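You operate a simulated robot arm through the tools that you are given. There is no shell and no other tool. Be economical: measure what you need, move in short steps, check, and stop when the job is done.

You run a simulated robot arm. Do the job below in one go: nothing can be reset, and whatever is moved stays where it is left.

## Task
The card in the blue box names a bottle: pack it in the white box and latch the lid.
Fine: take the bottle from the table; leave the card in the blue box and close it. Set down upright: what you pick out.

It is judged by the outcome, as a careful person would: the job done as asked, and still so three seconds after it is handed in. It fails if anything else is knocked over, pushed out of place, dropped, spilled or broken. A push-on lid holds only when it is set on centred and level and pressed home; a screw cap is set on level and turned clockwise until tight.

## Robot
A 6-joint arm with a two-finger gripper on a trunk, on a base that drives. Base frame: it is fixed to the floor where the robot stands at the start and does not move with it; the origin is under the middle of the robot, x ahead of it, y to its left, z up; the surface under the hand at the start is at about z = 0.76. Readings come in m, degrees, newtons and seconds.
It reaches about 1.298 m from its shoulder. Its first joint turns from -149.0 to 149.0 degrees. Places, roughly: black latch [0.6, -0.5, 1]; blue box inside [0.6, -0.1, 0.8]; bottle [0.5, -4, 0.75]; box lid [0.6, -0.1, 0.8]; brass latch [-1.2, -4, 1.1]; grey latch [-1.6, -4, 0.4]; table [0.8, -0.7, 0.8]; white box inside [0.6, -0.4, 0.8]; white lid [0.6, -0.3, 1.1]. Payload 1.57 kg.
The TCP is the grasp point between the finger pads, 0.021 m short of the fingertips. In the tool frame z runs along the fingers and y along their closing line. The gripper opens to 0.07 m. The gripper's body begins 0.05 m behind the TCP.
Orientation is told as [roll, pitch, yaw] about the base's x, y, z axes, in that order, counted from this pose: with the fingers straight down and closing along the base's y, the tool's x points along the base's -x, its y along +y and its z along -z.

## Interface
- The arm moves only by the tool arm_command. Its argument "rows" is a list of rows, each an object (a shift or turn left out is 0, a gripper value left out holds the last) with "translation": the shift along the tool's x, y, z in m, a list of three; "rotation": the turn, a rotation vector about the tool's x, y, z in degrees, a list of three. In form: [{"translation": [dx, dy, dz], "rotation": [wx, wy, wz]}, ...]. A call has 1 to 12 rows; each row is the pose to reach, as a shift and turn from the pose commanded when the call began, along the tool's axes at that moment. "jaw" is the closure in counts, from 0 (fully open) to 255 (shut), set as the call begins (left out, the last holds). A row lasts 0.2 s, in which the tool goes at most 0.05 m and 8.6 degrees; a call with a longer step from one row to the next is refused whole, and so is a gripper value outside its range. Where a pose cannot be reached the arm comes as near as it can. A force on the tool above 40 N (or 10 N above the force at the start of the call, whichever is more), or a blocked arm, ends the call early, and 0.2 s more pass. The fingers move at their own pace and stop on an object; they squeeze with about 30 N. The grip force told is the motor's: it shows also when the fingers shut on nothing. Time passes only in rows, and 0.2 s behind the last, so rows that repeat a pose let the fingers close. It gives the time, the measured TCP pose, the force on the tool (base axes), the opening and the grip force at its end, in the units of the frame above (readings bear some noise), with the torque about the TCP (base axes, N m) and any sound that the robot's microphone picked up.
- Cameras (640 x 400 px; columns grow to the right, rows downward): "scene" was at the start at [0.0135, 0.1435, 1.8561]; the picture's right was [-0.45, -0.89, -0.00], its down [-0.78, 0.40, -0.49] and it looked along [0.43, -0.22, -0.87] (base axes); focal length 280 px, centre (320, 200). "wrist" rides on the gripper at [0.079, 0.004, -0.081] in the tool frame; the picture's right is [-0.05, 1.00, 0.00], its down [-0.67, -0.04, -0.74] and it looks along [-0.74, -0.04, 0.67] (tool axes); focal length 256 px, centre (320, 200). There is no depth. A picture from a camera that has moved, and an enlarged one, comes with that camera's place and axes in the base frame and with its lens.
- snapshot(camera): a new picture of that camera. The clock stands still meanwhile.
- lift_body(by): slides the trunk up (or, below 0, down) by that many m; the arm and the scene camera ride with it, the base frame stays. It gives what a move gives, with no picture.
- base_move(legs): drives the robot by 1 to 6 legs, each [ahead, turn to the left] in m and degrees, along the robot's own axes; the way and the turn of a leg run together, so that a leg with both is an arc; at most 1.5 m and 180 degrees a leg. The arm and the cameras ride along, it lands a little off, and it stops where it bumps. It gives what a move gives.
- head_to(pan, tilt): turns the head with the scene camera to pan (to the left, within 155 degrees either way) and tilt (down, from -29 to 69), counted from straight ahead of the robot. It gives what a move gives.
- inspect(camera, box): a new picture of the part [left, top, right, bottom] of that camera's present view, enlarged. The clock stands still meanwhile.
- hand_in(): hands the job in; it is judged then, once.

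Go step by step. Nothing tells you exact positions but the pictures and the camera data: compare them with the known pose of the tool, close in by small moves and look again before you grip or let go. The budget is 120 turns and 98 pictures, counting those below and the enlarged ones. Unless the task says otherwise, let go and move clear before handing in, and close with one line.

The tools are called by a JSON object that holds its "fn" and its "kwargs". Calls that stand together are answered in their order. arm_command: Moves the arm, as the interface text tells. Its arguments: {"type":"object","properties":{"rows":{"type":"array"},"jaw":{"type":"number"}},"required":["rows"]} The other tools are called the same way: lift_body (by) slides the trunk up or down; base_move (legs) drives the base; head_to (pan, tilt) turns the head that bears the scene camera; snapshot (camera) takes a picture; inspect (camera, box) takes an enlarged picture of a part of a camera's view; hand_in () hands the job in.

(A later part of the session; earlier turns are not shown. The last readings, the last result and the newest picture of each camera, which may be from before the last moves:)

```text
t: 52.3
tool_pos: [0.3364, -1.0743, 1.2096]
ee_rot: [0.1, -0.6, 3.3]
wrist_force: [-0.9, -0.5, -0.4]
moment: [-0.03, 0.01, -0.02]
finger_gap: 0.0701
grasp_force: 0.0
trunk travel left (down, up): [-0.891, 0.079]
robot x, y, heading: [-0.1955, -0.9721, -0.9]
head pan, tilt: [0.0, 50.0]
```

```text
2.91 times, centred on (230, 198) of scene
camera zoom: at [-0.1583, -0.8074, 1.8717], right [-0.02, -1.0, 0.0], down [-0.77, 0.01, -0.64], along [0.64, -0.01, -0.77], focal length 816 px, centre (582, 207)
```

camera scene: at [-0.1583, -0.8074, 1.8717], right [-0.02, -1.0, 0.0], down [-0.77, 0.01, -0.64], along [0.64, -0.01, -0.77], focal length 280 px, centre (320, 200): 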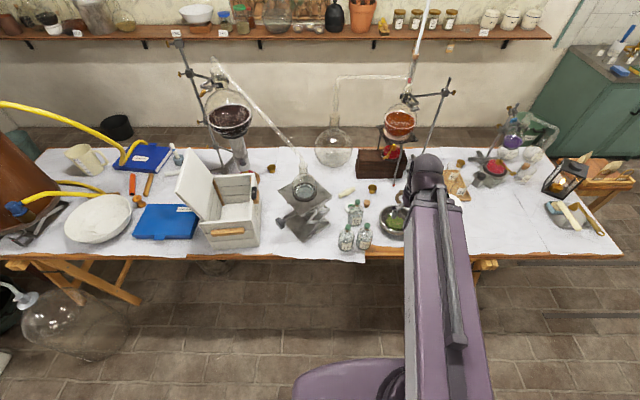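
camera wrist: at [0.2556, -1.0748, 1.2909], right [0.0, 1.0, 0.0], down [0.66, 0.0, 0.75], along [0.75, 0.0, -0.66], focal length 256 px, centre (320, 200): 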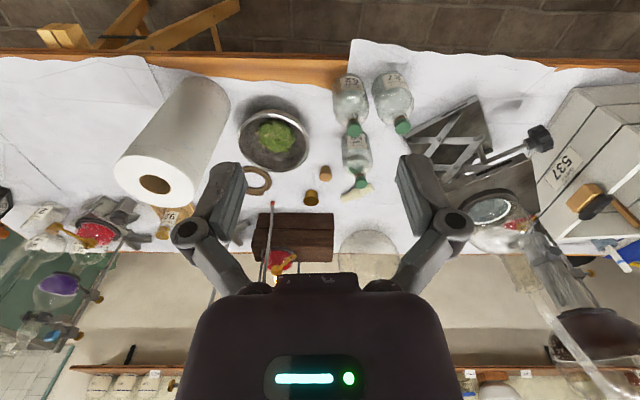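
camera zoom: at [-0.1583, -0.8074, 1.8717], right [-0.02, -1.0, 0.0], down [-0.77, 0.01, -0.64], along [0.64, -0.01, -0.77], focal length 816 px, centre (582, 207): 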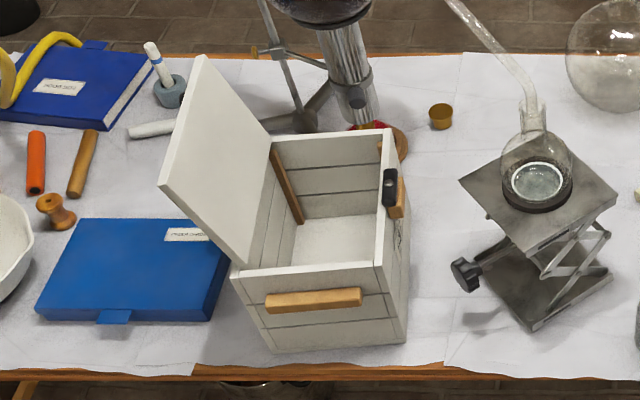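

LAVENDER 27's cap top triangulates to about (0.498, −0.934, 0.915). I move over it with a part-open gripper and check before lowering.

{"fn": "arm_command", "kwargs": {"jaw": 90, "rows": [{"translation": [-0.034, 0.026, 0]}, {"translation": [-0.068, 0.052, 0]}, {"translation": [-0.102, 0.079, 0]}, {"translation": [-0.136, 0.105, 0]}, {"translation": [-0.17, 0.131, 0]}]}}

{"fn": "lift_body", "kwargs": {"by": -0.22}}

{"fn": "snapshot", "kwargs": {"camera": "wrist"}}

{"fn": "inspect", "kwargs": {"camera": "scene", "box": [300, 180, 420, 280]}}

```text
t: 53.5
tool_pos: [0.4999, -0.9342, 1.2093]
ee_rot: [0.1, -0.3, 3.2]
wrist_force: [-0.5, 0.6, -0.3]
moment: [0.0, -0.01, 0.0]
finger_gap: 0.0453
grasp_force: 0.0
trunk travel left (down, up): [-0.891, 0.079]
robot x, y, heading: [-0.1919, -0.9805, -0.9]
head pan, tilt: [0.0, 50.0]
```

```text
t: 55.9
tool_pos: [0.4985, -0.9344, 0.9902]
ee_rot: [0.1, -0.4, 3.3]
wrist_force: [-0.9, -0.2, 0.0]
moment: [0.04, 0.01, -0.03]
finger_gap: 0.0451
grasp_force: 0.0
trunk travel left (down, up): [-0.671, 0.299]
robot x, y, heading: [-0.1957, -0.9775, -0.8]
head pan, tilt: [0.0, 50.0]
```

```text
55 pictures are left
camera wrist: at [0.418, -0.9354, 1.071], right [0.0, 1.0, 0.0], down [0.66, 0.0, 0.75], along [0.75, 0.0, -0.66], focal length 256 px, centre (320, 200)
```

wrist: 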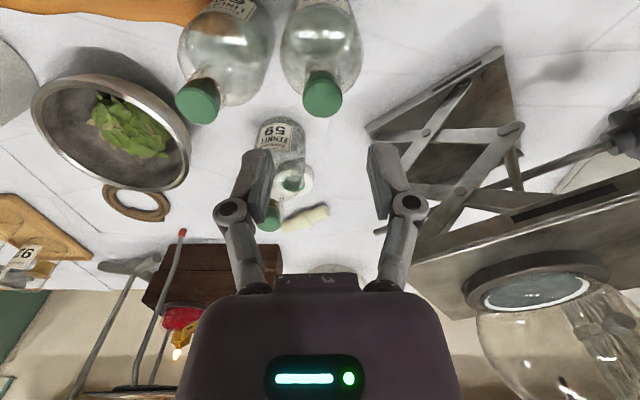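

```text
4.00 times, centred on (360, 230) of scene
camera zoom: at [-0.1583, -0.8072, 1.6517], right [-0.02, -1.0, 0.0], down [-0.77, 0.01, -0.64], along [0.64, -0.01, -0.77], focal length 1122 px, centre (160, 80)
```

zoom: 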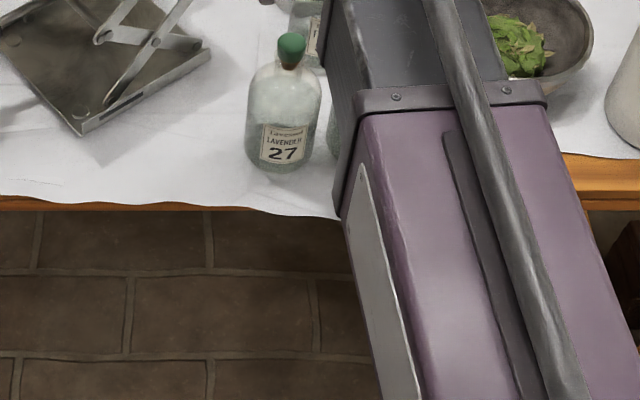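

The cap computes to (0.497, −0.934), right under the TCP. I lower around the neck.

{"fn": "lift_body", "kwargs": {"by": -0.07}}

{"fn": "lift_body", "kwargs": {"by": -0.027}}

{"fn": "snapshot", "kwargs": {"camera": "wrist"}}

{"fn": "inspect", "kwargs": {"camera": "scene", "box": [320, 190, 380, 240]}}

```text
t: 57.0
tool_pos: [0.499, -0.935, 0.9204]
ee_rot: [0.0, -0.4, 3.3]
wrist_force: [0.6, -0.4, 0.7]
moment: [-0.01, 0.0, 0.0]
finger_gap: 0.0454
grasp_force: 0.1
trunk travel left (down, up): [-0.601, 0.369]
robot x, y, heading: [-0.1941, -0.9753, -1.1]
head pan, tilt: [0.0, 50.0]
```

```text
t: 57.7
tool_pos: [0.4989, -0.9356, 0.8937]
ee_rot: [0.1, -0.5, 3.3]
wrist_force: [-0.4, -0.2, 0.1]
moment: [-0.01, 0.02, 0.01]
finger_gap: 0.0451
grasp_force: 0.1
trunk travel left (down, up): [-0.574, 0.396]
robot x, y, heading: [-0.1935, -0.9794, -1.0]
head pan, tilt: [0.0, 50.0]
```

```text
53 pictures are left
camera wrist: at [0.418, -0.9354, 0.9739], right [0.0, 1.0, 0.0], down [0.66, 0.0, 0.75], along [0.75, 0.0, -0.66], focal length 256 px, centre (320, 200)
```

wrist: 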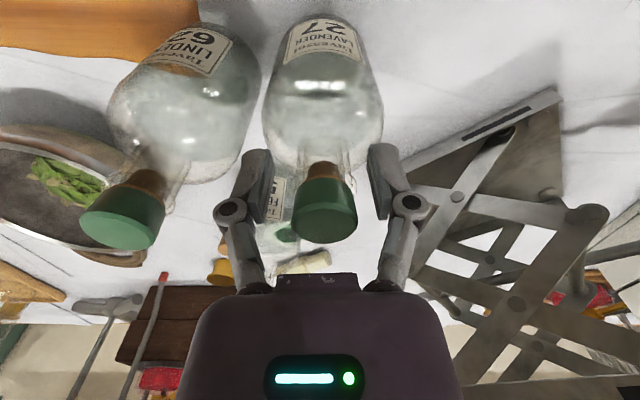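

```text
8.00 times, centred on (350, 215) of scene
camera zoom: at [-0.1583, -0.8072, 1.5546], right [-0.02, -1.0, 0.0], down [-0.77, 0.01, -0.64], along [0.64, -0.01, -0.77], focal length 2244 px, centre (80, 80)
```

zoom: 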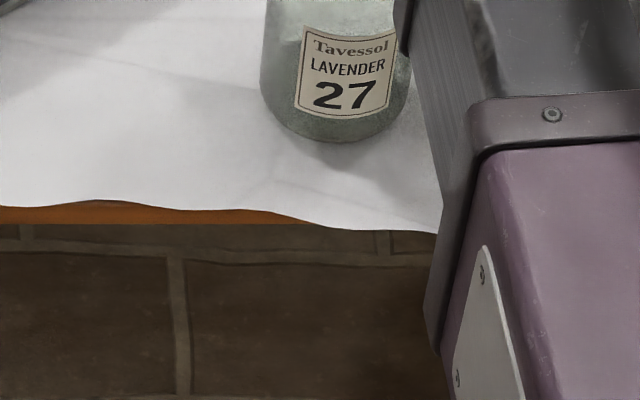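

{"fn": "arm_command", "kwargs": {"jaw": 255, "rows": [{"translation": [0, 0, 0]}, {"translation": [0, 0, 0]}, {"translation": [0, 0, 0]}]}}

{"fn": "lift_body", "kwargs": {"by": 0.02}}

{"fn": "snapshot", "kwargs": {"camera": "wrist"}}

{"fn": "inspect", "kwargs": {"camera": "scene", "box": [320, 170, 400, 240]}}

```text
t: 58.5
tool_pos: [0.4993, -0.9359, 0.8931]
ee_rot: [0.1, -0.4, 3.3]
wrist_force: [-0.5, 1.6, 2.3]
moment: [0.07, 0.04, -0.01]
finger_gap: 0.0246
grasp_force: 29.7
trunk travel left (down, up): [-0.574, 0.396]
robot x, y, heading: [-0.1949, -0.9788, -1.1]
head pan, tilt: [0.0, 50.0]
```

```text
t: 59.1
tool_pos: [0.4985, -0.9355, 0.9147]
ee_rot: [0.1, -0.4, 3.2]
wrist_force: [0.5, 0.3, -3.2]
moment: [0.02, 0.0, 0.01]
finger_gap: 0.0245
grasp_force: 29.9
trunk travel left (down, up): [-0.594, 0.376]
robot x, y, heading: [-0.1948, -0.9749, -1.0]
head pan, tilt: [0.0, 50.0]
```

```text
51 pictures are left
camera wrist: at [0.4183, -0.9354, 0.9937], right [0.0, 1.0, 0.0], down [0.66, 0.0, 0.75], along [0.75, 0.0, -0.66], focal length 256 px, centre (320, 200)
```

wrist: 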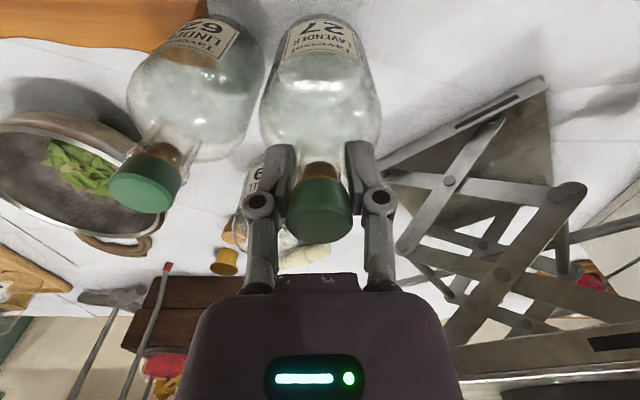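

```text
5.71 times, centred on (360, 205) of scene
camera zoom: at [-0.1578, -0.8071, 1.5747], right [-0.02, -1.0, 0.0], down [-0.77, 0.01, -0.64], along [0.64, -0.01, -0.77], focal length 1603 px, centre (91, 171)
```

zoom: 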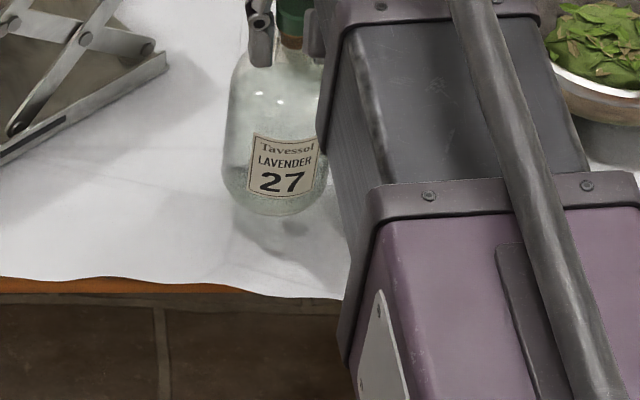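

The bottle is held upright and clear (≈3 N). The white box rim is at z≈0.94, its middle about (0.64, −0.43), with the lid leaning open on the left. I raise high, pull back off the table, and swing left.

{"fn": "lift_body", "kwargs": {"by": 0.37}}

{"fn": "arm_command", "kwargs": {"rows": [{"translation": [0.0499, 0.003, 0]}, {"translation": [0.0998, 0.006, 0]}, {"translation": [0.097, 0.053, 0]}, {"translation": [0.0944, 0.1, 0]}, {"translation": [0.0917, 0.147, 0]}, {"translation": [0.089, 0.194, 0]}, {"translation": [0.0862, 0.241, 0]}, {"translation": [0.0835, 0.288, 0]}, {"translation": [0.0808, 0.335, 0]}, {"translation": [0.078, 0.382, 0]}, {"translation": [0.0753, 0.429, 0]}, {"translation": [0.0726, 0.475, 0]}]}}

{"fn": "snapshot", "kwargs": {"camera": "scene"}}

{"fn": "snapshot", "kwargs": {"camera": "wrist"}}

```text
t: 62.7
tool_pos: [0.4995, -0.9354, 1.2826]
ee_rot: [0.1, -0.4, 3.3]
wrist_force: [-0.1, 0.4, -3.9]
moment: [0.0, 0.0, -0.01]
finger_gap: 0.0245
grasp_force: 30.1
trunk travel left (down, up): [-0.964, 0.006]
robot x, y, heading: [-0.1914, -0.9731, -1.0]
head pan, tilt: [0.0, 50.0]
```

```text
t: 65.3
tool_pos: [0.3999, -0.463, 1.2823]
ee_rot: [0.0, -0.4, 3.3]
wrist_force: [0.1, -0.2, -5.3]
moment: [0.02, -0.03, -0.01]
finger_gap: 0.0245
grasp_force: 30.2
trunk travel left (down, up): [-0.964, 0.006]
robot x, y, heading: [-0.1915, -0.9738, -0.8]
head pan, tilt: [0.0, 50.0]
```

```text
49 pictures are left
camera scene: at [-0.1578, -0.8051, 1.9444], right [-0.02, -1.0, 0.0], down [-0.77, 0.01, -0.64], along [0.64, -0.01, -0.77], focal length 280 px, centre (320, 200)
```

scene: 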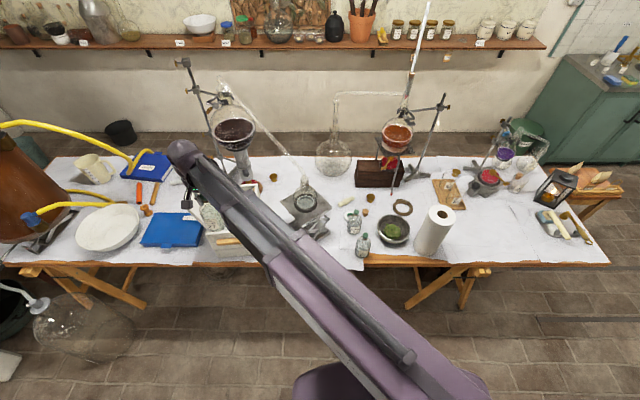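

```text
48 pictures are left
camera wrist: at [0.3202, -0.464, 1.3631], right [0.0, 1.0, 0.0], down [0.66, 0.0, 0.75], along [0.75, 0.0, -0.66], focal length 256 px, centre (320, 200)
```

wrist: 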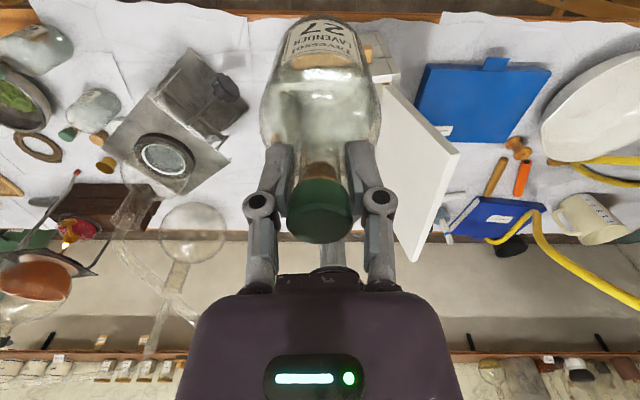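

{"fn": "arm_command", "kwargs": {"rows": [{"translation": [-0.048, 0.004, 0]}, {"translation": [-0.096, 0.008, 0]}, {"translation": [-0.144, 0.011, 0]}, {"translation": [-0.192, 0.015, 0]}, {"translation": [-0.2414, 0.019, 0]}]}}

{"fn": "snapshot", "kwargs": {"camera": "wrist"}}

{"fn": "inspect", "kwargs": {"camera": "scene", "box": [140, 100, 340, 270]}}

```text
t: 66.5
tool_pos: [0.6416, -0.4325, 1.2815]
ee_rot: [0.1, -0.4, 3.2]
wrist_force: [1.0, 0.9, -4.1]
moment: [0.01, 0.01, 0.0]
finger_gap: 0.0246
grasp_force: 30.2
trunk travel left (down, up): [-0.964, 0.006]
robot x, y, heading: [-0.1905, -0.9757, -1.1]
head pan, tilt: [0.0, 50.0]
```

```text
47 pictures are left
camera wrist: at [0.5607, -0.4325, 1.3625], right [0.0, 1.0, 0.0], down [0.66, 0.0, 0.75], along [0.75, 0.0, -0.66], focal length 256 px, centre (320, 200)
```

wrist: 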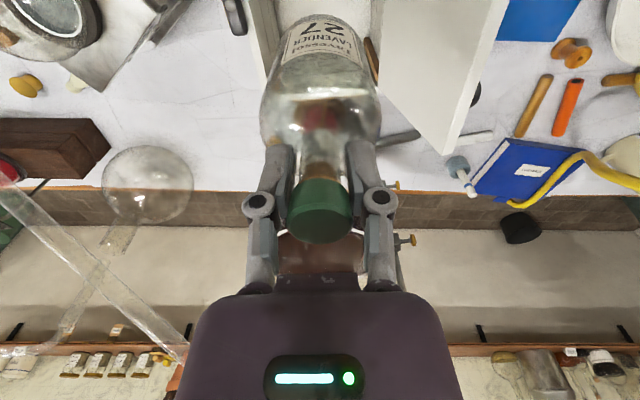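

```text
2.35 times, centred on (240, 185) of scene
camera zoom: at [-0.1555, -0.8063, 1.9445], right [-0.02, -1.0, 0.0], down [-0.77, 0.01, -0.64], along [0.64, -0.01, -0.77], focal length 660 px, centre (508, 235)
```

zoom: 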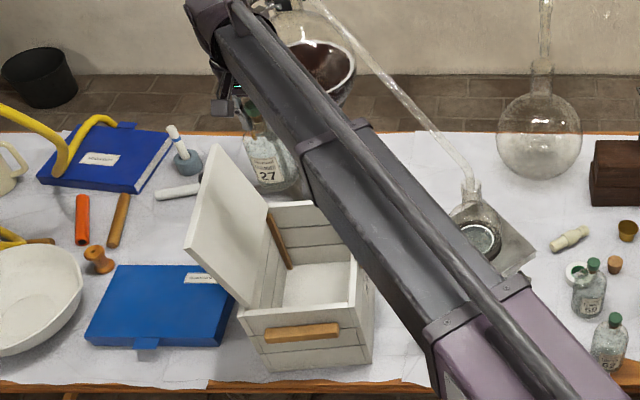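

The bottle is above the box. I lower in steps.

{"fn": "lift_body", "kwargs": {"by": -0.2}}

{"fn": "snapshot", "kwargs": {"camera": "wrist"}}

{"fn": "inspect", "kwargs": {"camera": "scene", "box": [140, 130, 340, 290]}}

```text
t: 68.7
tool_pos: [0.6395, -0.4319, 1.0826]
ee_rot: [0.0, -0.4, 3.3]
wrist_force: [-1.0, 0.0, -4.7]
moment: [0.02, -0.01, -0.01]
finger_gap: 0.0243
grasp_force: 30.6
trunk travel left (down, up): [-0.764, 0.206]
robot x, y, heading: [-0.1942, -0.975, -0.6]
head pan, tilt: [0.0, 50.0]
```

```text
45 pictures are left
camera wrist: at [0.5581, -0.4329, 1.1636], right [0.0, 1.0, 0.0], down [0.66, 0.0, 0.75], along [0.75, 0.0, -0.66], focal length 256 px, centre (320, 200)
```

wrist: 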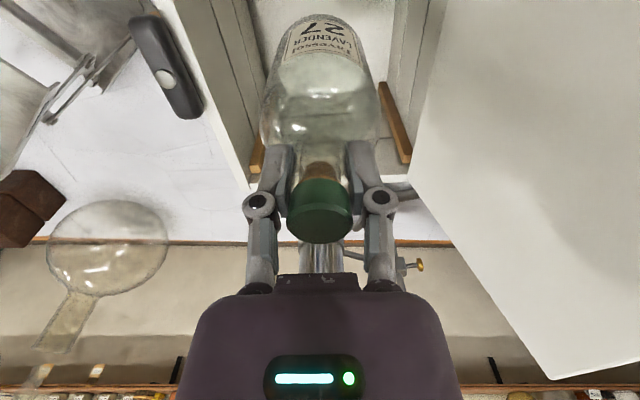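

```text
2.50 times, centred on (240, 210) of scene
camera zoom: at [-0.1577, -0.8069, 1.7447], right [-0.02, -1.0, 0.0], down [-0.77, 0.01, -0.64], along [0.64, -0.01, -0.77], focal length 701 px, centre (520, 175)
```

zoom: 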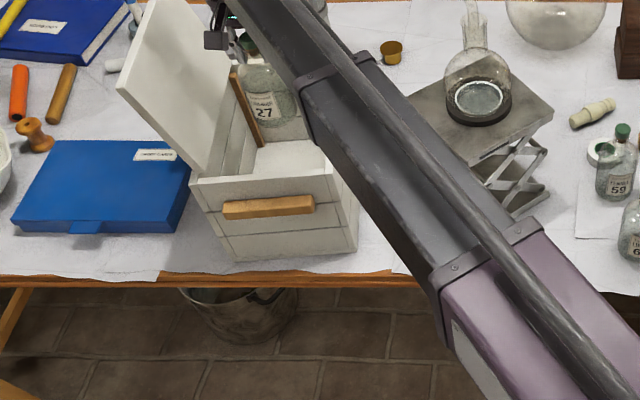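

{"fn": "lift_body", "kwargs": {"by": -0.14}}

{"fn": "snapshot", "kwargs": {"camera": "wrist"}}

{"fn": "inspect", "kwargs": {"camera": "scene", "box": [160, 150, 300, 260]}}

```text
t: 70.4
tool_pos: [0.6388, -0.433, 0.9428]
ee_rot: [0.2, -0.4, 3.3]
wrist_force: [-0.4, -0.9, -4.0]
moment: [0.01, 0.02, -0.02]
finger_gap: 0.0245
grasp_force: 30.0
trunk travel left (down, up): [-0.624, 0.346]
robot x, y, heading: [-0.1936, -0.9781, -1.0]
head pan, tilt: [0.0, 50.0]
```

```text
43 pictures are left
camera wrist: at [0.5581, -0.4329, 1.0236], right [0.0, 1.0, 0.0], down [0.66, 0.0, 0.75], along [0.75, 0.0, -0.66], focal length 256 px, centre (320, 200)
```

wrist: 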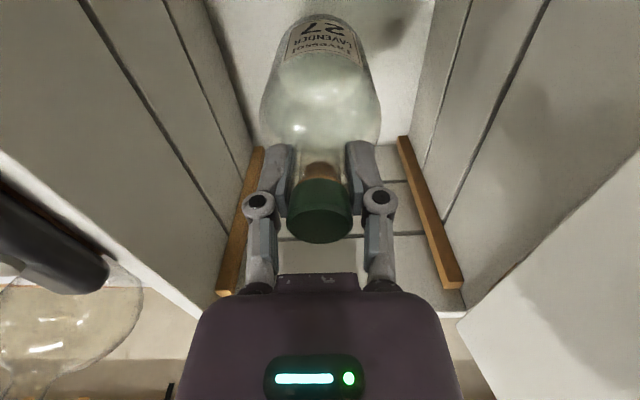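

```text
3.64 times, centred on (230, 205) of scene
camera zoom: at [-0.1578, -0.8069, 1.6047], right [-0.02, -1.0, 0.0], down [-0.77, 0.01, -0.64], along [0.64, -0.01, -0.77], focal length 1020 px, centre (647, 182)
```

zoom: 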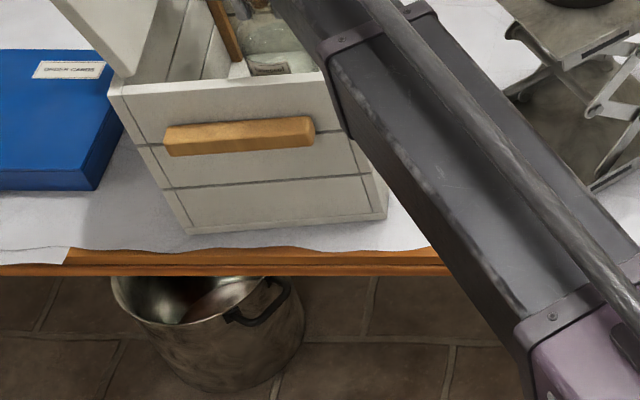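

{"fn": "lift_body", "kwargs": {"by": -0.02}}

{"fn": "lift_body", "kwargs": {"by": -0.007}}

```text
t: 71.0
tool_pos: [0.638, -0.433, 0.9233]
ee_rot: [0.2, -0.4, 3.3]
wrist_force: [0.2, 0.0, -4.4]
moment: [-0.01, -0.02, -0.02]
finger_gap: 0.0247
grasp_force: 29.7
trunk travel left (down, up): [-0.604, 0.366]
robot x, y, heading: [-0.1929, -0.9794, -0.9]
head pan, tilt: [0.0, 50.0]
```

```text
t: 71.6
tool_pos: [0.639, -0.4328, 0.9156]
ee_rot: [0.1, -0.4, 3.3]
wrist_force: [-0.1, 0.4, -3.6]
moment: [0.01, -0.05, -0.03]
finger_gap: 0.0245
grasp_force: 30.4
trunk travel left (down, up): [-0.597, 0.373]
robot x, y, heading: [-0.1902, -0.9764, -0.9]
head pan, tilt: [0.0, 50.0]
```

{"fn": "lift_body", "kwargs": {"by": -0.005}}

{"fn": "lift_body", "kwargs": {"by": -0.004}}

```text
t: 72.1
tool_pos: [0.6389, -0.433, 0.9092]
ee_rot: [0.1, -0.4, 3.3]
wrist_force: [-0.2, 0.2, -3.5]
moment: [-0.02, -0.02, 0.0]
finger_gap: 0.0244
grasp_force: 30.1
trunk travel left (down, up): [-0.592, 0.378]
robot x, y, heading: [-0.1933, -0.9786, -1.2]
head pan, tilt: [0.0, 50.0]
```

```text
t: 72.7
tool_pos: [0.6393, -0.4327, 0.907]
ee_rot: [0.0, -0.4, 3.3]
wrist_force: [0.3, -0.7, -4.5]
moment: [-0.03, 0.03, 0.02]
finger_gap: 0.0241
grasp_force: 29.6
trunk travel left (down, up): [-0.588, 0.382]
robot x, y, heading: [-0.1911, -0.976, -1.1]
head pan, tilt: [0.0, 50.0]
```

{"fn": "lift_body", "kwargs": {"by": -0.003}}

{"fn": "lift_body", "kwargs": {"by": -0.003}}

```text
t: 73.2
tool_pos: [0.6388, -0.4333, 0.9055]
ee_rot: [0.2, -0.5, 3.2]
wrist_force: [4.8, 4.0, 12.5]
moment: [0.13, -0.39, 0.05]
finger_gap: 0.0242
grasp_force: 30.2
trunk travel left (down, up): [-0.585, 0.385]
robot x, y, heading: [-0.1934, -0.9761, -0.9]
head pan, tilt: [0.0, 50.0]
```

```text
t: 73.7
tool_pos: [0.6378, -0.4327, 0.9025]
ee_rot: [0.1, -0.3, 3.2]
wrist_force: [1.4, 4.5, 14.1]
moment: [0.17, 0.04, 0.0]
finger_gap: 0.0245
grasp_force: 30.0
trunk travel left (down, up): [-0.582, 0.388]
robot x, y, heading: [-0.1903, -0.9752, -0.8]
head pan, tilt: [0.0, 50.0]
```

The bottle stands on the box floor. I ease off slightly, open, and look.

{"fn": "lift_body", "kwargs": {"by": 0.002}}

{"fn": "arm_command", "kwargs": {"jaw": 50, "rows": [{"translation": [0, 0, 0]}, {"translation": [0, 0, 0]}, {"translation": [0, 0, 0]}]}}

{"fn": "snapshot", "kwargs": {"camera": "wrist"}}

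```text
t: 74.2
tool_pos: [0.6399, -0.4332, 0.9025]
ee_rot: [0.0, -0.4, 3.3]
wrist_force: [-0.4, -0.2, -5.0]
moment: [0.03, 0.0, 0.0]
finger_gap: 0.0241
grasp_force: 30.4
trunk travel left (down, up): [-0.584, 0.386]
robot x, y, heading: [-0.1964, -0.9758, -0.9]
head pan, tilt: [0.0, 50.0]
```

```text
t: 75.0
tool_pos: [0.6395, -0.4323, 0.9032]
ee_rot: [0.2, -0.4, 3.2]
wrist_force: [0.2, -0.4, 0.2]
moment: [0.0, -0.01, -0.02]
finger_gap: 0.0563
grasp_force: 0.1
trunk travel left (down, up): [-0.584, 0.386]
robot x, y, heading: [-0.1918, -0.9742, -0.7]
head pan, tilt: [0.0, 50.0]
```

```text
41 pictures are left
camera wrist: at [0.5578, -0.433, 0.9838], right [0.0, 1.0, 0.0], down [0.66, 0.0, 0.75], along [0.75, 0.0, -0.66], focal length 256 px, centre (320, 200)
```

wrist: 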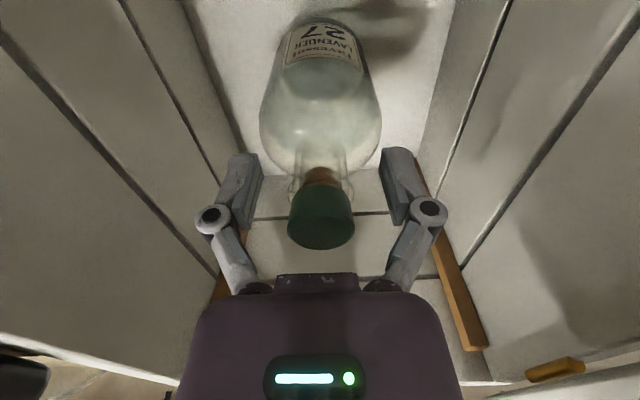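

The LAVENDER bottle stands upright in the box. I raise straight out and study the lid and latch.

{"fn": "lift_body", "kwargs": {"by": 0.38}}

{"fn": "snapshot", "kwargs": {"camera": "wrist"}}

{"fn": "inspect", "kwargs": {"camera": "scene", "box": [170, 130, 290, 260]}}

```text
t: 78.7
tool_pos: [0.6392, -0.4318, 1.2831]
ee_rot: [0.1, -0.4, 3.4]
wrist_force: [-0.4, 0.6, 0.0]
moment: [0.03, -0.03, 0.03]
finger_gap: 0.0564
grasp_force: 0.1
trunk travel left (down, up): [-0.964, 0.006]
robot x, y, heading: [-0.1947, -0.9746, -1.0]
head pan, tilt: [0.0, 50.0]
```

```text
40 pictures are left
camera wrist: at [0.5579, -0.433, 1.3638], right [0.0, 1.0, 0.0], down [0.66, 0.0, 0.75], along [0.75, 0.0, -0.66], focal length 256 px, centre (320, 200)
```

wrist: 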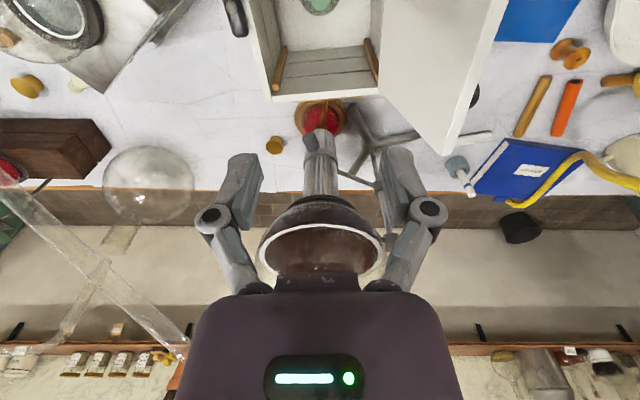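

```text
3.08 times, centred on (230, 195) of scene
camera zoom: at [-0.1582, -0.807, 1.9446], right [-0.02, -1.0, 0.0], down [-0.77, 0.01, -0.64], along [0.64, -0.01, -0.77], focal length 863 px, centre (597, 215)
```

zoom: 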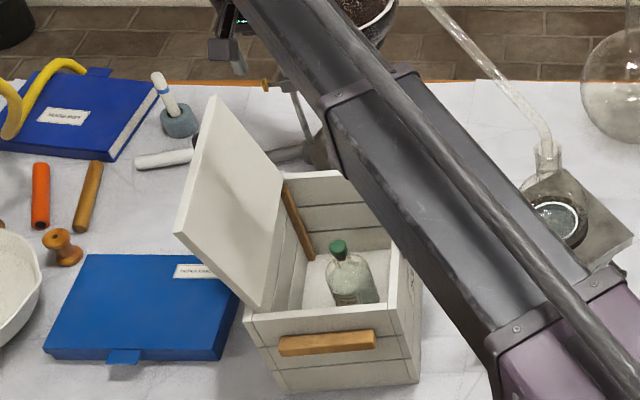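

The bottle stands in the box; the lid's top edge is at about (0.51–0.75, −0.29, 1.12) with a knob on its outside near x≈0.69. I move over to the lid's left side with closed fingers, at x≈0.60.

{"fn": "arm_command", "kwargs": {"jaw": 255, "rows": [{"translation": [0.005, 0.047, 0]}, {"translation": [0.01, 0.094, 0]}, {"translation": [0.015, 0.141, 0]}, {"translation": [0.02, 0.188, 0]}, {"translation": [0.0255, 0.236, 0]}]}}

{"fn": "snapshot", "kwargs": {"camera": "wrist"}}

{"fn": "inspect", "kwargs": {"camera": "scene", "box": [170, 120, 290, 250]}}

```text
t: 79.9
tool_pos: [0.5985, -0.1962, 1.2829]
ee_rot: [-0.1, -0.4, 3.4]
wrist_force: [0.1, 0.3, 0.5]
moment: [-0.02, -0.01, 0.0]
finger_gap: 0.0
grasp_force: 28.3
trunk travel left (down, up): [-0.964, 0.006]
robot x, y, heading: [-0.1949, -0.9752, -0.7]
head pan, tilt: [0.0, 50.0]
```

```text
38 pictures are left
camera wrist: at [0.518, -0.1965, 1.3631], right [0.0, 1.0, 0.0], down [0.66, 0.0, 0.75], along [0.75, 0.0, -0.66], focal length 256 px, centre (320, 200)
```

wrist: 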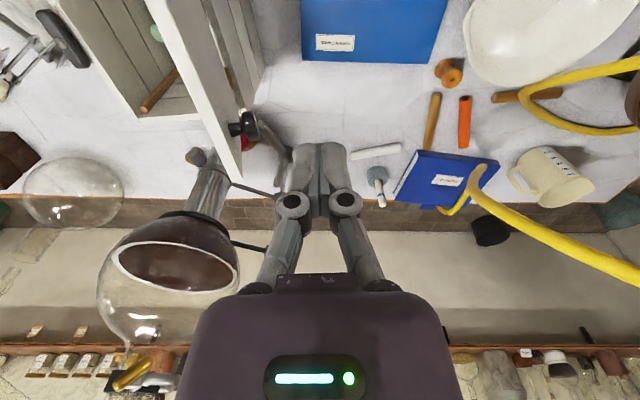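

```text
3.08 times, centred on (230, 185) of scene
camera zoom: at [-0.1585, -0.8051, 1.9445], right [-0.02, -1.0, 0.0], down [-0.77, 0.01, -0.64], along [0.64, -0.01, -0.77], focal length 863 px, centre (597, 246)
```

zoom: 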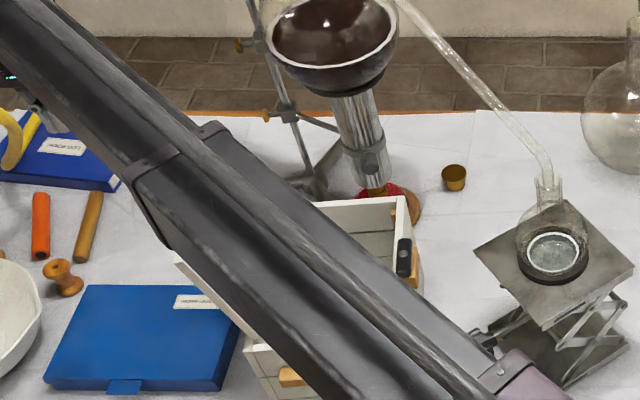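

{"fn": "inspect", "kwargs": {"camera": "scene", "box": [270, 170, 320, 225]}}

{"fn": "inspect", "kwargs": {"camera": "wrist", "box": [0, 0, 270, 180]}}

```text
7.27 times, centred on (295, 198) of scene
camera zoom: at [-0.1585, -0.8051, 1.9445], right [-0.02, -1.0, 0.0], down [-0.77, 0.01, -0.64], along [0.64, -0.01, -0.77], focal length 2040 px, centre (502, 218)
```

zoom: 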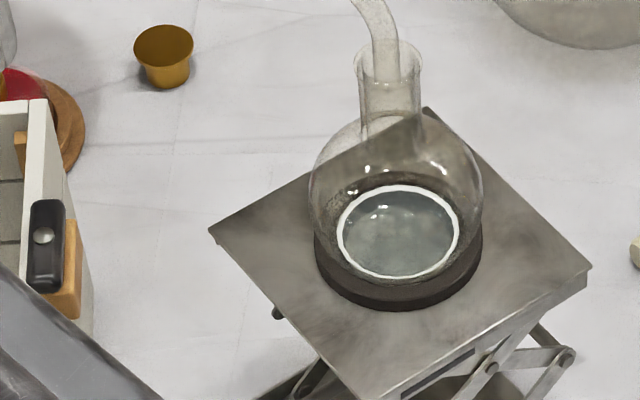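

```text
2.22 times, centred on (135, 90) of wrist
camera zoom: at [0.518, -0.1965, 1.3631], right [0.0, 1.0, 0.0], down [0.66, 0.0, 0.75], along [0.75, 0.0, -0.66], focal length 569 px, centre (731, 444)
```

zoom: 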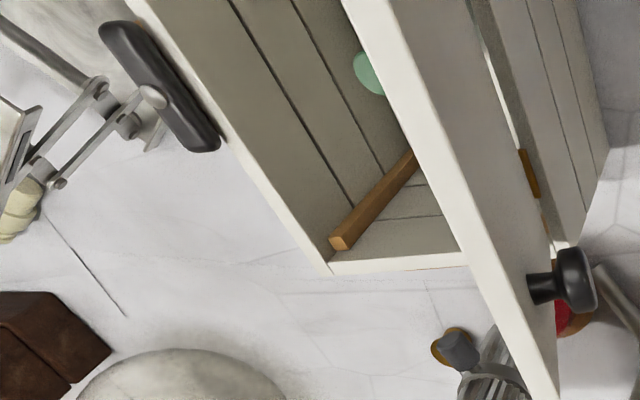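

The latch is a black turn-button pivoting at about (0.645, −0.535) on the right wall. First the lid: I lower behind it and push it over.

{"fn": "lift_body", "kwargs": {"by": -0.183}}

{"fn": "snapshot", "kwargs": {"camera": "wrist"}}

```text
t: 81.9
tool_pos: [0.5993, -0.1975, 1.1015]
ee_rot: [0.0, -0.5, 3.3]
wrist_force: [0.4, 0.4, -0.6]
moment: [0.0, 0.02, 0.0]
finger_gap: 0.0
grasp_force: 28.4
trunk travel left (down, up): [-0.781, 0.189]
robot x, y, heading: [-0.1924, -0.9741, -1.0]
head pan, tilt: [0.0, 50.0]
```

```text
34 pictures are left
camera wrist: at [0.5183, -0.1989, 1.1809], right [0.0, 1.0, 0.0], down [0.66, 0.0, 0.75], along [0.75, 0.0, -0.66], focal length 256 px, centre (320, 200)
```

wrist: 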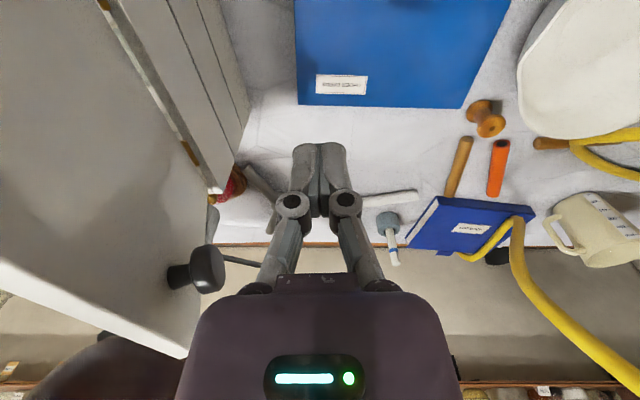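

{"fn": "arm_command", "kwargs": {"rows": [{"translation": [0.001, -0.03, 0]}, {"translation": [0.003, -0.06, 0]}, {"translation": [0.005, -0.08, 0]}, {"translation": [0.006, -0.1, 0]}, {"translation": [0.007, -0.115, 0]}, {"translation": [0.0075, -0.13, 0]}, {"translation": [0.0085, -0.145, 0]}]}}

{"fn": "snapshot", "kwargs": {"camera": "wrist"}}

```text
t: 83.5
tool_pos: [0.5986, -0.3442, 1.1]
ee_rot: [0.1, -0.3, 3.3]
wrist_force: [0.4, -0.8, -0.1]
moment: [-0.02, -0.05, 0.01]
finger_gap: 0.0001
grasp_force: 28.9
trunk travel left (down, up): [-0.781, 0.189]
robot x, y, heading: [-0.192, -0.9744, -0.9]
head pan, tilt: [0.0, 50.0]
```

```text
33 pictures are left
camera wrist: at [0.518, -0.3444, 1.181], right [0.0, 1.0, 0.0], down [0.66, 0.0, 0.75], along [0.75, 0.0, -0.66], focal length 256 px, centre (320, 200)
```

wrist: 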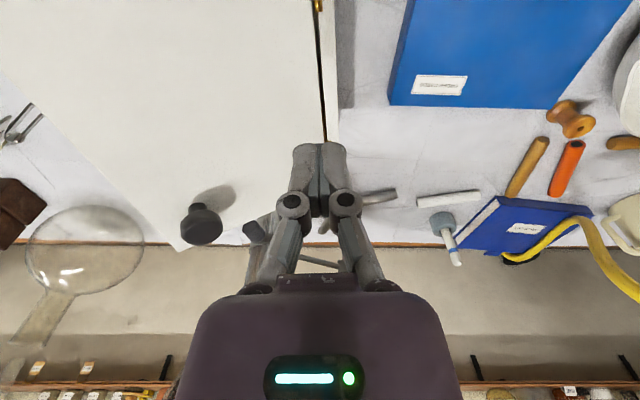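

The lid has swung over. I raise and check how it seats.

{"fn": "lift_body", "kwargs": {"by": 0.18}}

{"fn": "snapshot", "kwargs": {"camera": "wrist"}}

{"fn": "inspect", "kwargs": {"camera": "scene", "box": [150, 120, 330, 260]}}

```text
t: 85.5
tool_pos: [0.5981, -0.3441, 1.279]
ee_rot: [0.2, -0.4, 3.3]
wrist_force: [0.1, -0.1, 0.2]
moment: [0.01, -0.03, -0.04]
finger_gap: 0.0
grasp_force: 29.0
trunk travel left (down, up): [-0.961, 0.009]
robot x, y, heading: [-0.1942, -0.972, -1.0]
head pan, tilt: [0.0, 50.0]
```

```text
32 pictures are left
camera wrist: at [0.518, -0.3437, 1.3607], right [0.0, 1.0, 0.0], down [0.66, 0.0, 0.75], along [0.75, 0.0, -0.66], focal length 256 px, centre (320, 200)
```

wrist: 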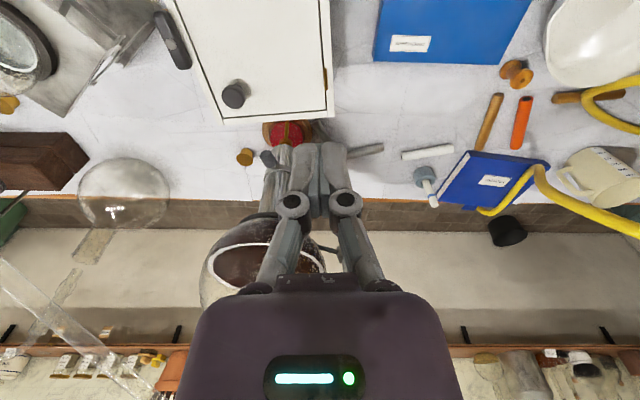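

```text
2.86 times, centred on (240, 190) of scene
camera zoom: at [-0.1582, -0.807, 1.9416], right [-0.02, -1.0, 0.0], down [-0.77, 0.01, -0.64], along [0.64, -0.01, -0.77], focal length 801 px, centre (549, 229)
```

zoom: 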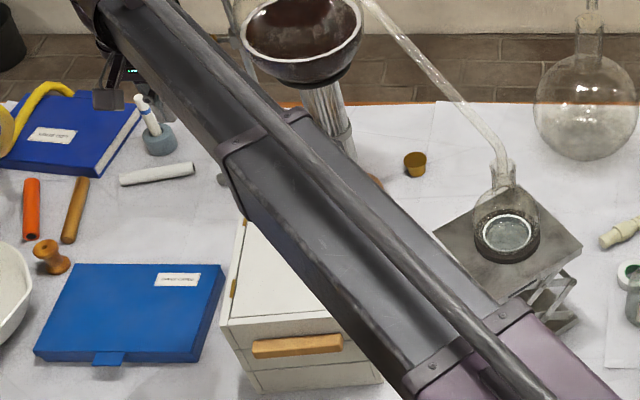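

The lid lies shut. Now I move toward the turn-button on the right wall for a close look.

{"fn": "arm_command", "kwargs": {"jaw": 100, "rows": [{"translation": [0.022, -0.037, 0]}, {"translation": [0.044, -0.074, 0]}, {"translation": [0.066, -0.111, 0]}, {"translation": [0.088, -0.148, 0]}, {"translation": [0.1089, -0.185, 0]}]}}

{"fn": "lift_body", "kwargs": {"by": -0.12}}

{"fn": "snapshot", "kwargs": {"camera": "wrist"}}

{"fn": "inspect", "kwargs": {"camera": "scene", "box": [190, 130, 310, 230]}}

```text
t: 86.7
tool_pos: [0.4998, -0.5354, 1.2804]
ee_rot: [0.1, -0.4, 3.4]
wrist_force: [0.2, 0.4, 1.1]
moment: [0.01, 0.05, -0.01]
finger_gap: 0.0424
grasp_force: 0.2
trunk travel left (down, up): [-0.961, 0.009]
robot x, y, heading: [-0.1932, -0.9748, -0.8]
head pan, tilt: [0.0, 50.0]
```

```text
t: 88.2
tool_pos: [0.5006, -0.5329, 1.1603]
ee_rot: [0.1, -0.4, 3.2]
wrist_force: [-0.9, 0.3, 0.2]
moment: [-0.01, 0.01, -0.01]
finger_gap: 0.0426
grasp_force: 0.0
trunk travel left (down, up): [-0.841, 0.129]
robot x, y, heading: [-0.191, -0.972, -1.0]
head pan, tilt: [0.0, 50.0]
```

```text
30 pictures are left
camera wrist: at [0.4194, -0.5344, 1.241], right [0.0, 1.0, 0.0], down [0.66, 0.0, 0.75], along [0.75, 0.0, -0.66], focal length 256 px, centre (320, 200)
```

wrist: 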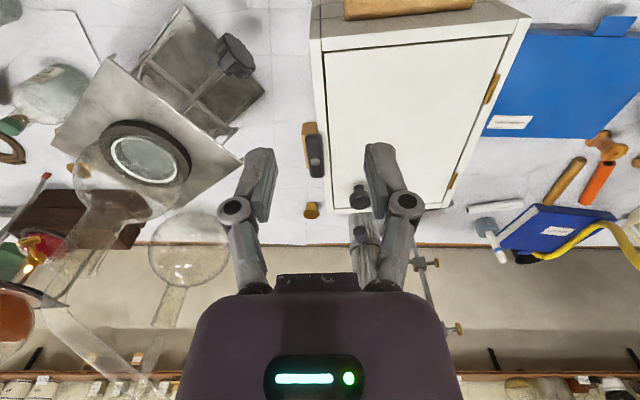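

```text
4.00 times, centred on (250, 180) of scene
camera zoom: at [-0.1583, -0.8072, 1.8217], right [-0.02, -1.0, 0.0], down [-0.77, 0.01, -0.64], along [0.64, -0.01, -0.77], focal length 1122 px, centre (600, 280)
```

zoom: 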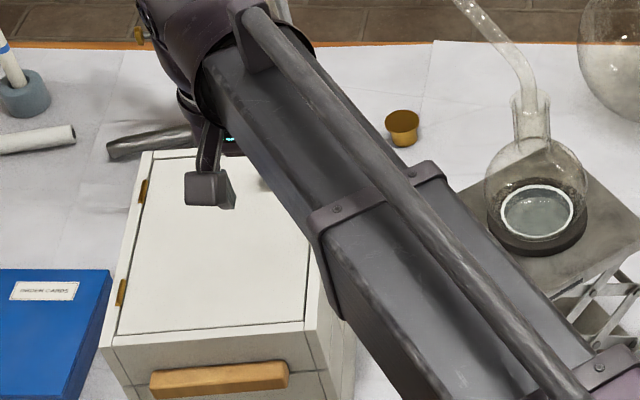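

{"fn": "inspect", "kwargs": {"camera": "wrist", "box": [280, 100, 380, 225]}}

```text
3.20 times, centred on (330, 162) of wrist
camera zoom: at [0.4194, -0.5344, 1.241], right [0.0, 1.0, 0.0], down [0.66, 0.0, 0.75], along [0.75, 0.0, -0.66], focal length 819 px, centre (288, 320)
```

zoom: 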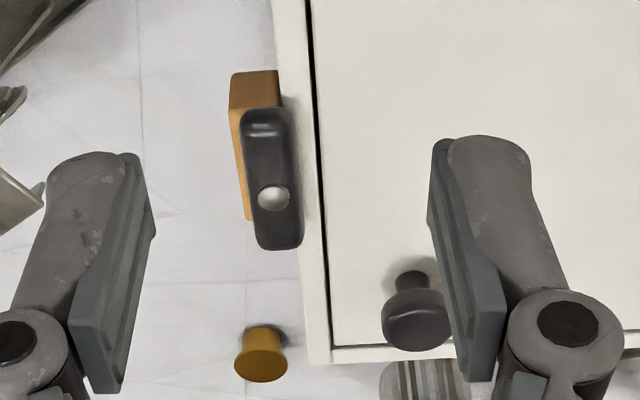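

The lid sits flush inside the rim; the button bar (x 0.608–0.681, pivot ≈(0.645, −0.541), z≈0.97) must be turned 90° over the lid. I position above the pivot, fingers straddling the bar.

{"fn": "arm_command", "kwargs": {"rows": [{"translation": [-0.048, -0.0055, 0]}, {"translation": [-0.096, -0.011, 0]}, {"translation": [-0.1437, -0.0164, 0]}]}}

{"fn": "lift_body", "kwargs": {"by": -0.14}}

{"fn": "snapshot", "kwargs": {"camera": "wrist"}}

```text
t: 89.0
tool_pos: [0.6481, -0.5424, 1.159]
ee_rot: [0.1, -0.3, 3.3]
wrist_force: [0.3, -1.0, 0.0]
moment: [-0.01, -0.02, 0.04]
finger_gap: 0.0425
grasp_force: 0.1
trunk travel left (down, up): [-0.841, 0.129]
robot x, y, heading: [-0.1942, -0.9764, -1.0]
head pan, tilt: [0.0, 50.0]
```

```text
t: 90.7
tool_pos: [0.6445, -0.5415, 1.0198]
ee_rot: [0.1, -0.4, 3.4]
wrist_force: [0.0, -0.4, 0.2]
moment: [0.03, -0.01, 0.0]
finger_gap: 0.0426
grasp_force: 0.1
trunk travel left (down, up): [-0.701, 0.269]
robot x, y, heading: [-0.1924, -0.9778, -0.7]
head pan, tilt: [0.0, 50.0]
```

```text
27 pictures are left
camera wrist: at [0.5643, -0.5426, 1.101], right [0.0, 1.0, 0.0], down [0.66, 0.0, 0.75], along [0.75, 0.0, -0.66], focal length 256 px, centre (320, 200)
```

wrist: 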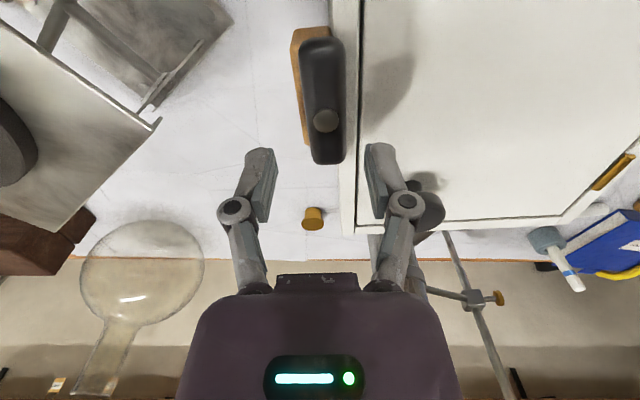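

{"fn": "arm_command", "kwargs": {"rows": [{"translation": [0.0065, 0.001, 0]}]}}

{"fn": "lift_body", "kwargs": {"by": -0.03}}

{"fn": "lift_body", "kwargs": {"by": -0.012}}

{"fn": "snapshot", "kwargs": {"camera": "wrist"}}

```text
t: 91.1
tool_pos: [0.6385, -0.5411, 1.0196]
ee_rot: [0.1, -0.5, 3.3]
wrist_force: [-0.2, 0.7, 0.1]
moment: [0.01, -0.01, 0.01]
finger_gap: 0.0422
grasp_force: 0.0
trunk travel left (down, up): [-0.701, 0.269]
robot x, y, heading: [-0.1934, -0.9758, -1.0]
head pan, tilt: [0.0, 50.0]
```

```text
t: 91.8
tool_pos: [0.6387, -0.5409, 0.9899]
ee_rot: [0.1, -0.4, 3.3]
wrist_force: [0.3, 0.4, 0.0]
moment: [0.0, 0.02, -0.01]
finger_gap: 0.0427
grasp_force: 0.0
trunk travel left (down, up): [-0.671, 0.299]
robot x, y, heading: [-0.1924, -0.9767, -1.1]
head pan, tilt: [0.0, 50.0]
```

```text
t: 92.5
tool_pos: [0.6385, -0.5403, 0.98]
ee_rot: [0.2, -0.4, 3.2]
wrist_force: [4.2, 3.2, 10.8]
moment: [0.33, -0.02, -0.18]
finger_gap: 0.0502
grasp_force: 5.6
trunk travel left (down, up): [-0.659, 0.311]
robot x, y, heading: [-0.1905, -0.9761, -0.8]
head pan, tilt: [0.0, 50.0]
```

```text
26 pictures are left
camera wrist: at [0.5577, -0.5416, 1.0594], right [0.0, 1.0, 0.0], down [0.66, 0.0, 0.75], along [0.75, 0.0, -0.66], focal length 256 px, centre (320, 200)
```

wrist: 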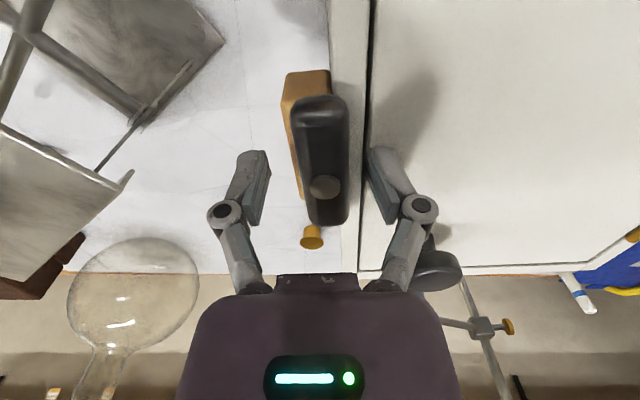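

The right fingertip just touches the lid surface (≈0.959); I raise a few millimetres and close on the bar.

{"fn": "lift_body", "kwargs": {"by": 0.007}}

{"fn": "arm_command", "kwargs": {"jaw": 255, "rows": [{"translation": [0, 0, 0]}, {"translation": [0, 0, 0]}, {"translation": [0, 0, 0]}]}}

{"fn": "snapshot", "kwargs": {"camera": "wrist"}}

```text
t: 93.0
tool_pos: [0.6393, -0.5418, 0.9841]
ee_rot: [0.2, -0.4, 3.4]
wrist_force: [0.7, 0.2, 0.8]
moment: [0.02, -0.05, -0.03]
finger_gap: 0.0425
grasp_force: 0.1
trunk travel left (down, up): [-0.666, 0.304]
robot x, y, heading: [-0.1912, -0.9761, -0.7]
head pan, tilt: [0.0, 50.0]
```

```text
t: 93.8
tool_pos: [0.6385, -0.5406, 0.9856]
ee_rot: [0.1, -0.5, 3.3]
wrist_force: [3.6, 9.2, 11.8]
moment: [0.52, -0.24, 0.0]
finger_gap: 0.0219
grasp_force: 29.7
trunk travel left (down, up): [-0.666, 0.304]
robot x, y, heading: [-0.1975, -0.9788, -0.9]
head pan, tilt: [0.0, 50.0]
```

```text
25 pictures are left
camera wrist: at [0.5575, -0.5412, 1.0663], right [0.0, 1.0, 0.0], down [0.66, 0.0, 0.75], along [0.75, 0.0, -0.66], focal length 256 px, centre (320, 200)
```

wrist: 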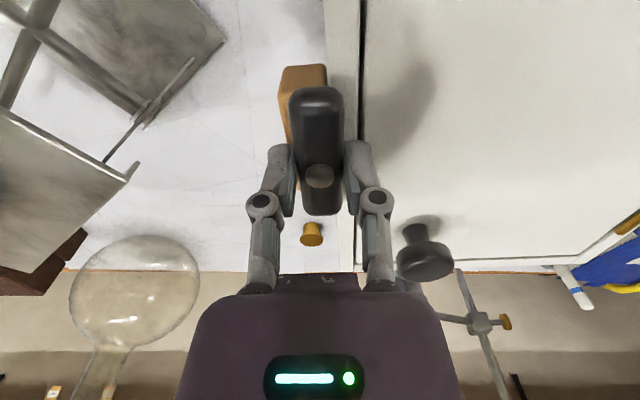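

Gripped squarely on the bar at its pivot. I turn it clockwise, the near end swinging over the lid.

{"fn": "arm_command", "kwargs": {"rows": [{"rotation": [0, 0, 8]}, {"rotation": [0, 0, 16]}, {"rotation": [0, 0, 24]}, {"rotation": [0, 0, 32]}, {"rotation": [0, 0, 40]}]}}

{"fn": "snapshot", "kwargs": {"camera": "wrist"}}

```text
t: 95.0
tool_pos: [0.6388, -0.5423, 0.9855]
ee_rot: [0.3, -0.4, -36.9]
wrist_force: [-0.3, -2.8, 5.9]
moment: [-0.63, -0.63, 0.04]
finger_gap: 0.0217
grasp_force: 30.5
trunk travel left (down, up): [-0.666, 0.304]
robot x, y, heading: [-0.1947, -0.9707, -0.8]
head pan, tilt: [0.0, 50.0]
```

```text
24 pictures are left
camera wrist: at [0.5757, -0.4916, 1.0667], right [0.64, 0.77, 0.01], down [0.51, -0.43, 0.75], along [0.58, -0.48, -0.66], focal length 256 px, centre (320, 200)
```

wrist: 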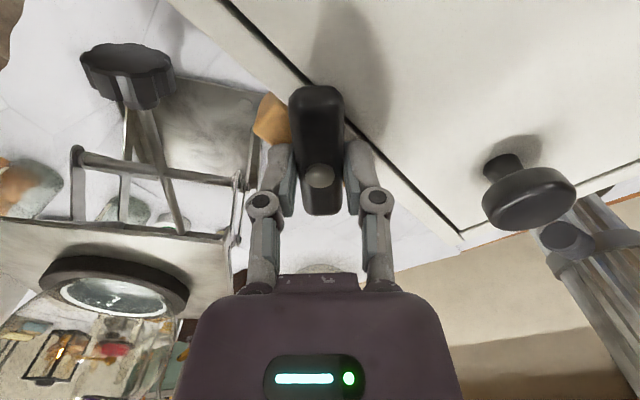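

It turns with the hand. I complete the quarter turn.

{"fn": "arm_command", "kwargs": {"rows": [{"rotation": [0, 0, 8]}, {"rotation": [0, 0, 16]}, {"rotation": [0, 0, 24]}, {"rotation": [0, 0, 32]}, {"rotation": [0, 0, 40]}, {"rotation": [0, 0, 46]}, {"rotation": [0, 0, 50]}]}}

{"fn": "snapshot", "kwargs": {"camera": "wrist"}}

```text
t: 96.6
tool_pos: [0.6376, -0.5421, 0.9861]
ee_rot: [0.5, 0.2, -86.8]
wrist_force: [-4.9, -5.1, 2.6]
moment: [-0.16, 0.13, 0.62]
finger_gap: 0.0222
grasp_force: 29.8
trunk travel left (down, up): [-0.666, 0.304]
robot x, y, heading: [-0.1942, -0.9761, -1.0]
head pan, tilt: [0.0, 50.0]
```

```text
23 pictures are left
camera wrist: at [0.6365, -0.4626, 1.0674], right [1.0, 0.0, 0.01], down [0.0, -0.67, 0.74], along [0.01, -0.74, -0.67], focal length 256 px, centre (320, 200)
```

wrist: 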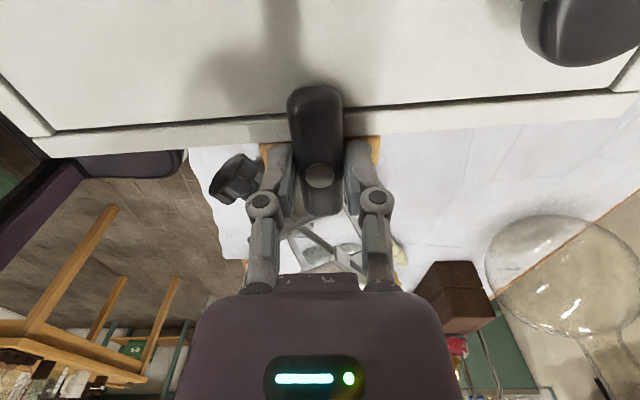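

The bar now lies across onto the lid. I release, lift clear and inspect.

{"fn": "arm_command", "kwargs": {"jaw": 100, "rows": [{"translation": [0, 0, 0]}, {"translation": [0, 0, 0]}, {"translation": [0, 0, 0]}]}}

{"fn": "lift_body", "kwargs": {"by": 0.3}}

{"fn": "inspect", "kwargs": {"camera": "wrist", "box": [180, 0, 460, 180]}}

{"fn": "inspect", "kwargs": {"camera": "scene", "box": [130, 120, 330, 260]}}

```text
t: 97.4
tool_pos: [0.6398, -0.5423, 0.9856]
ee_rot: [0.4, 0.1, -86.8]
wrist_force: [0.0, -0.5, 0.7]
moment: [0.03, -0.01, -0.03]
finger_gap: 0.0429
grasp_force: 0.1
trunk travel left (down, up): [-0.666, 0.304]
robot x, y, heading: [-0.1937, -0.9768, -0.8]
head pan, tilt: [0.0, 50.0]
```

```text
t: 100.4
tool_pos: [0.6386, -0.5409, 1.2852]
ee_rot: [0.4, 0.2, -86.8]
wrist_force: [-0.5, 0.3, 0.2]
moment: [0.02, -0.01, 0.01]
finger_gap: 0.0427
grasp_force: 0.2
trunk travel left (down, up): [-0.966, 0.004]
robot x, y, heading: [-0.1929, -0.976, -1.0]
head pan, tilt: [0.0, 50.0]
```

```text
2.22 times, centred on (320, 90) of wrist
camera zoom: at [0.6372, -0.4621, 1.3664], right [1.0, 0.0, 0.01], down [0.0, -0.67, 0.74], along [0.01, -0.74, -0.67], focal length 569 px, centre (320, 444)
```

zoom: 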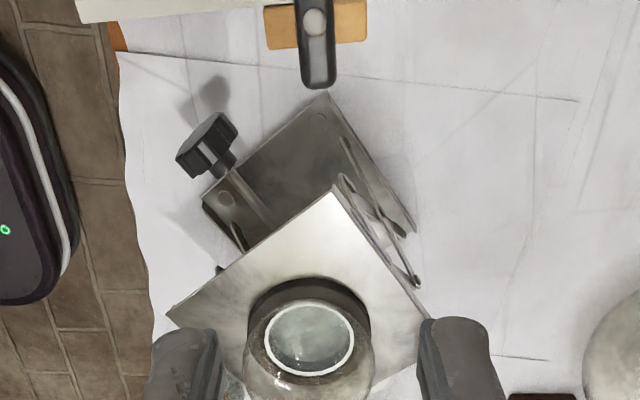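

```text
2.86 times, centred on (230, 190) of scene
camera zoom: at [-0.1582, -0.807, 1.9466], right [-0.02, -1.0, 0.0], down [-0.77, 0.01, -0.64], along [0.64, -0.01, -0.77], focal length 801 px, centre (577, 229)
```

zoom: 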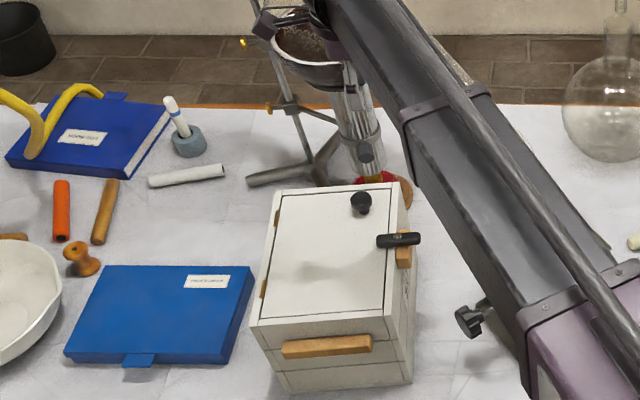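

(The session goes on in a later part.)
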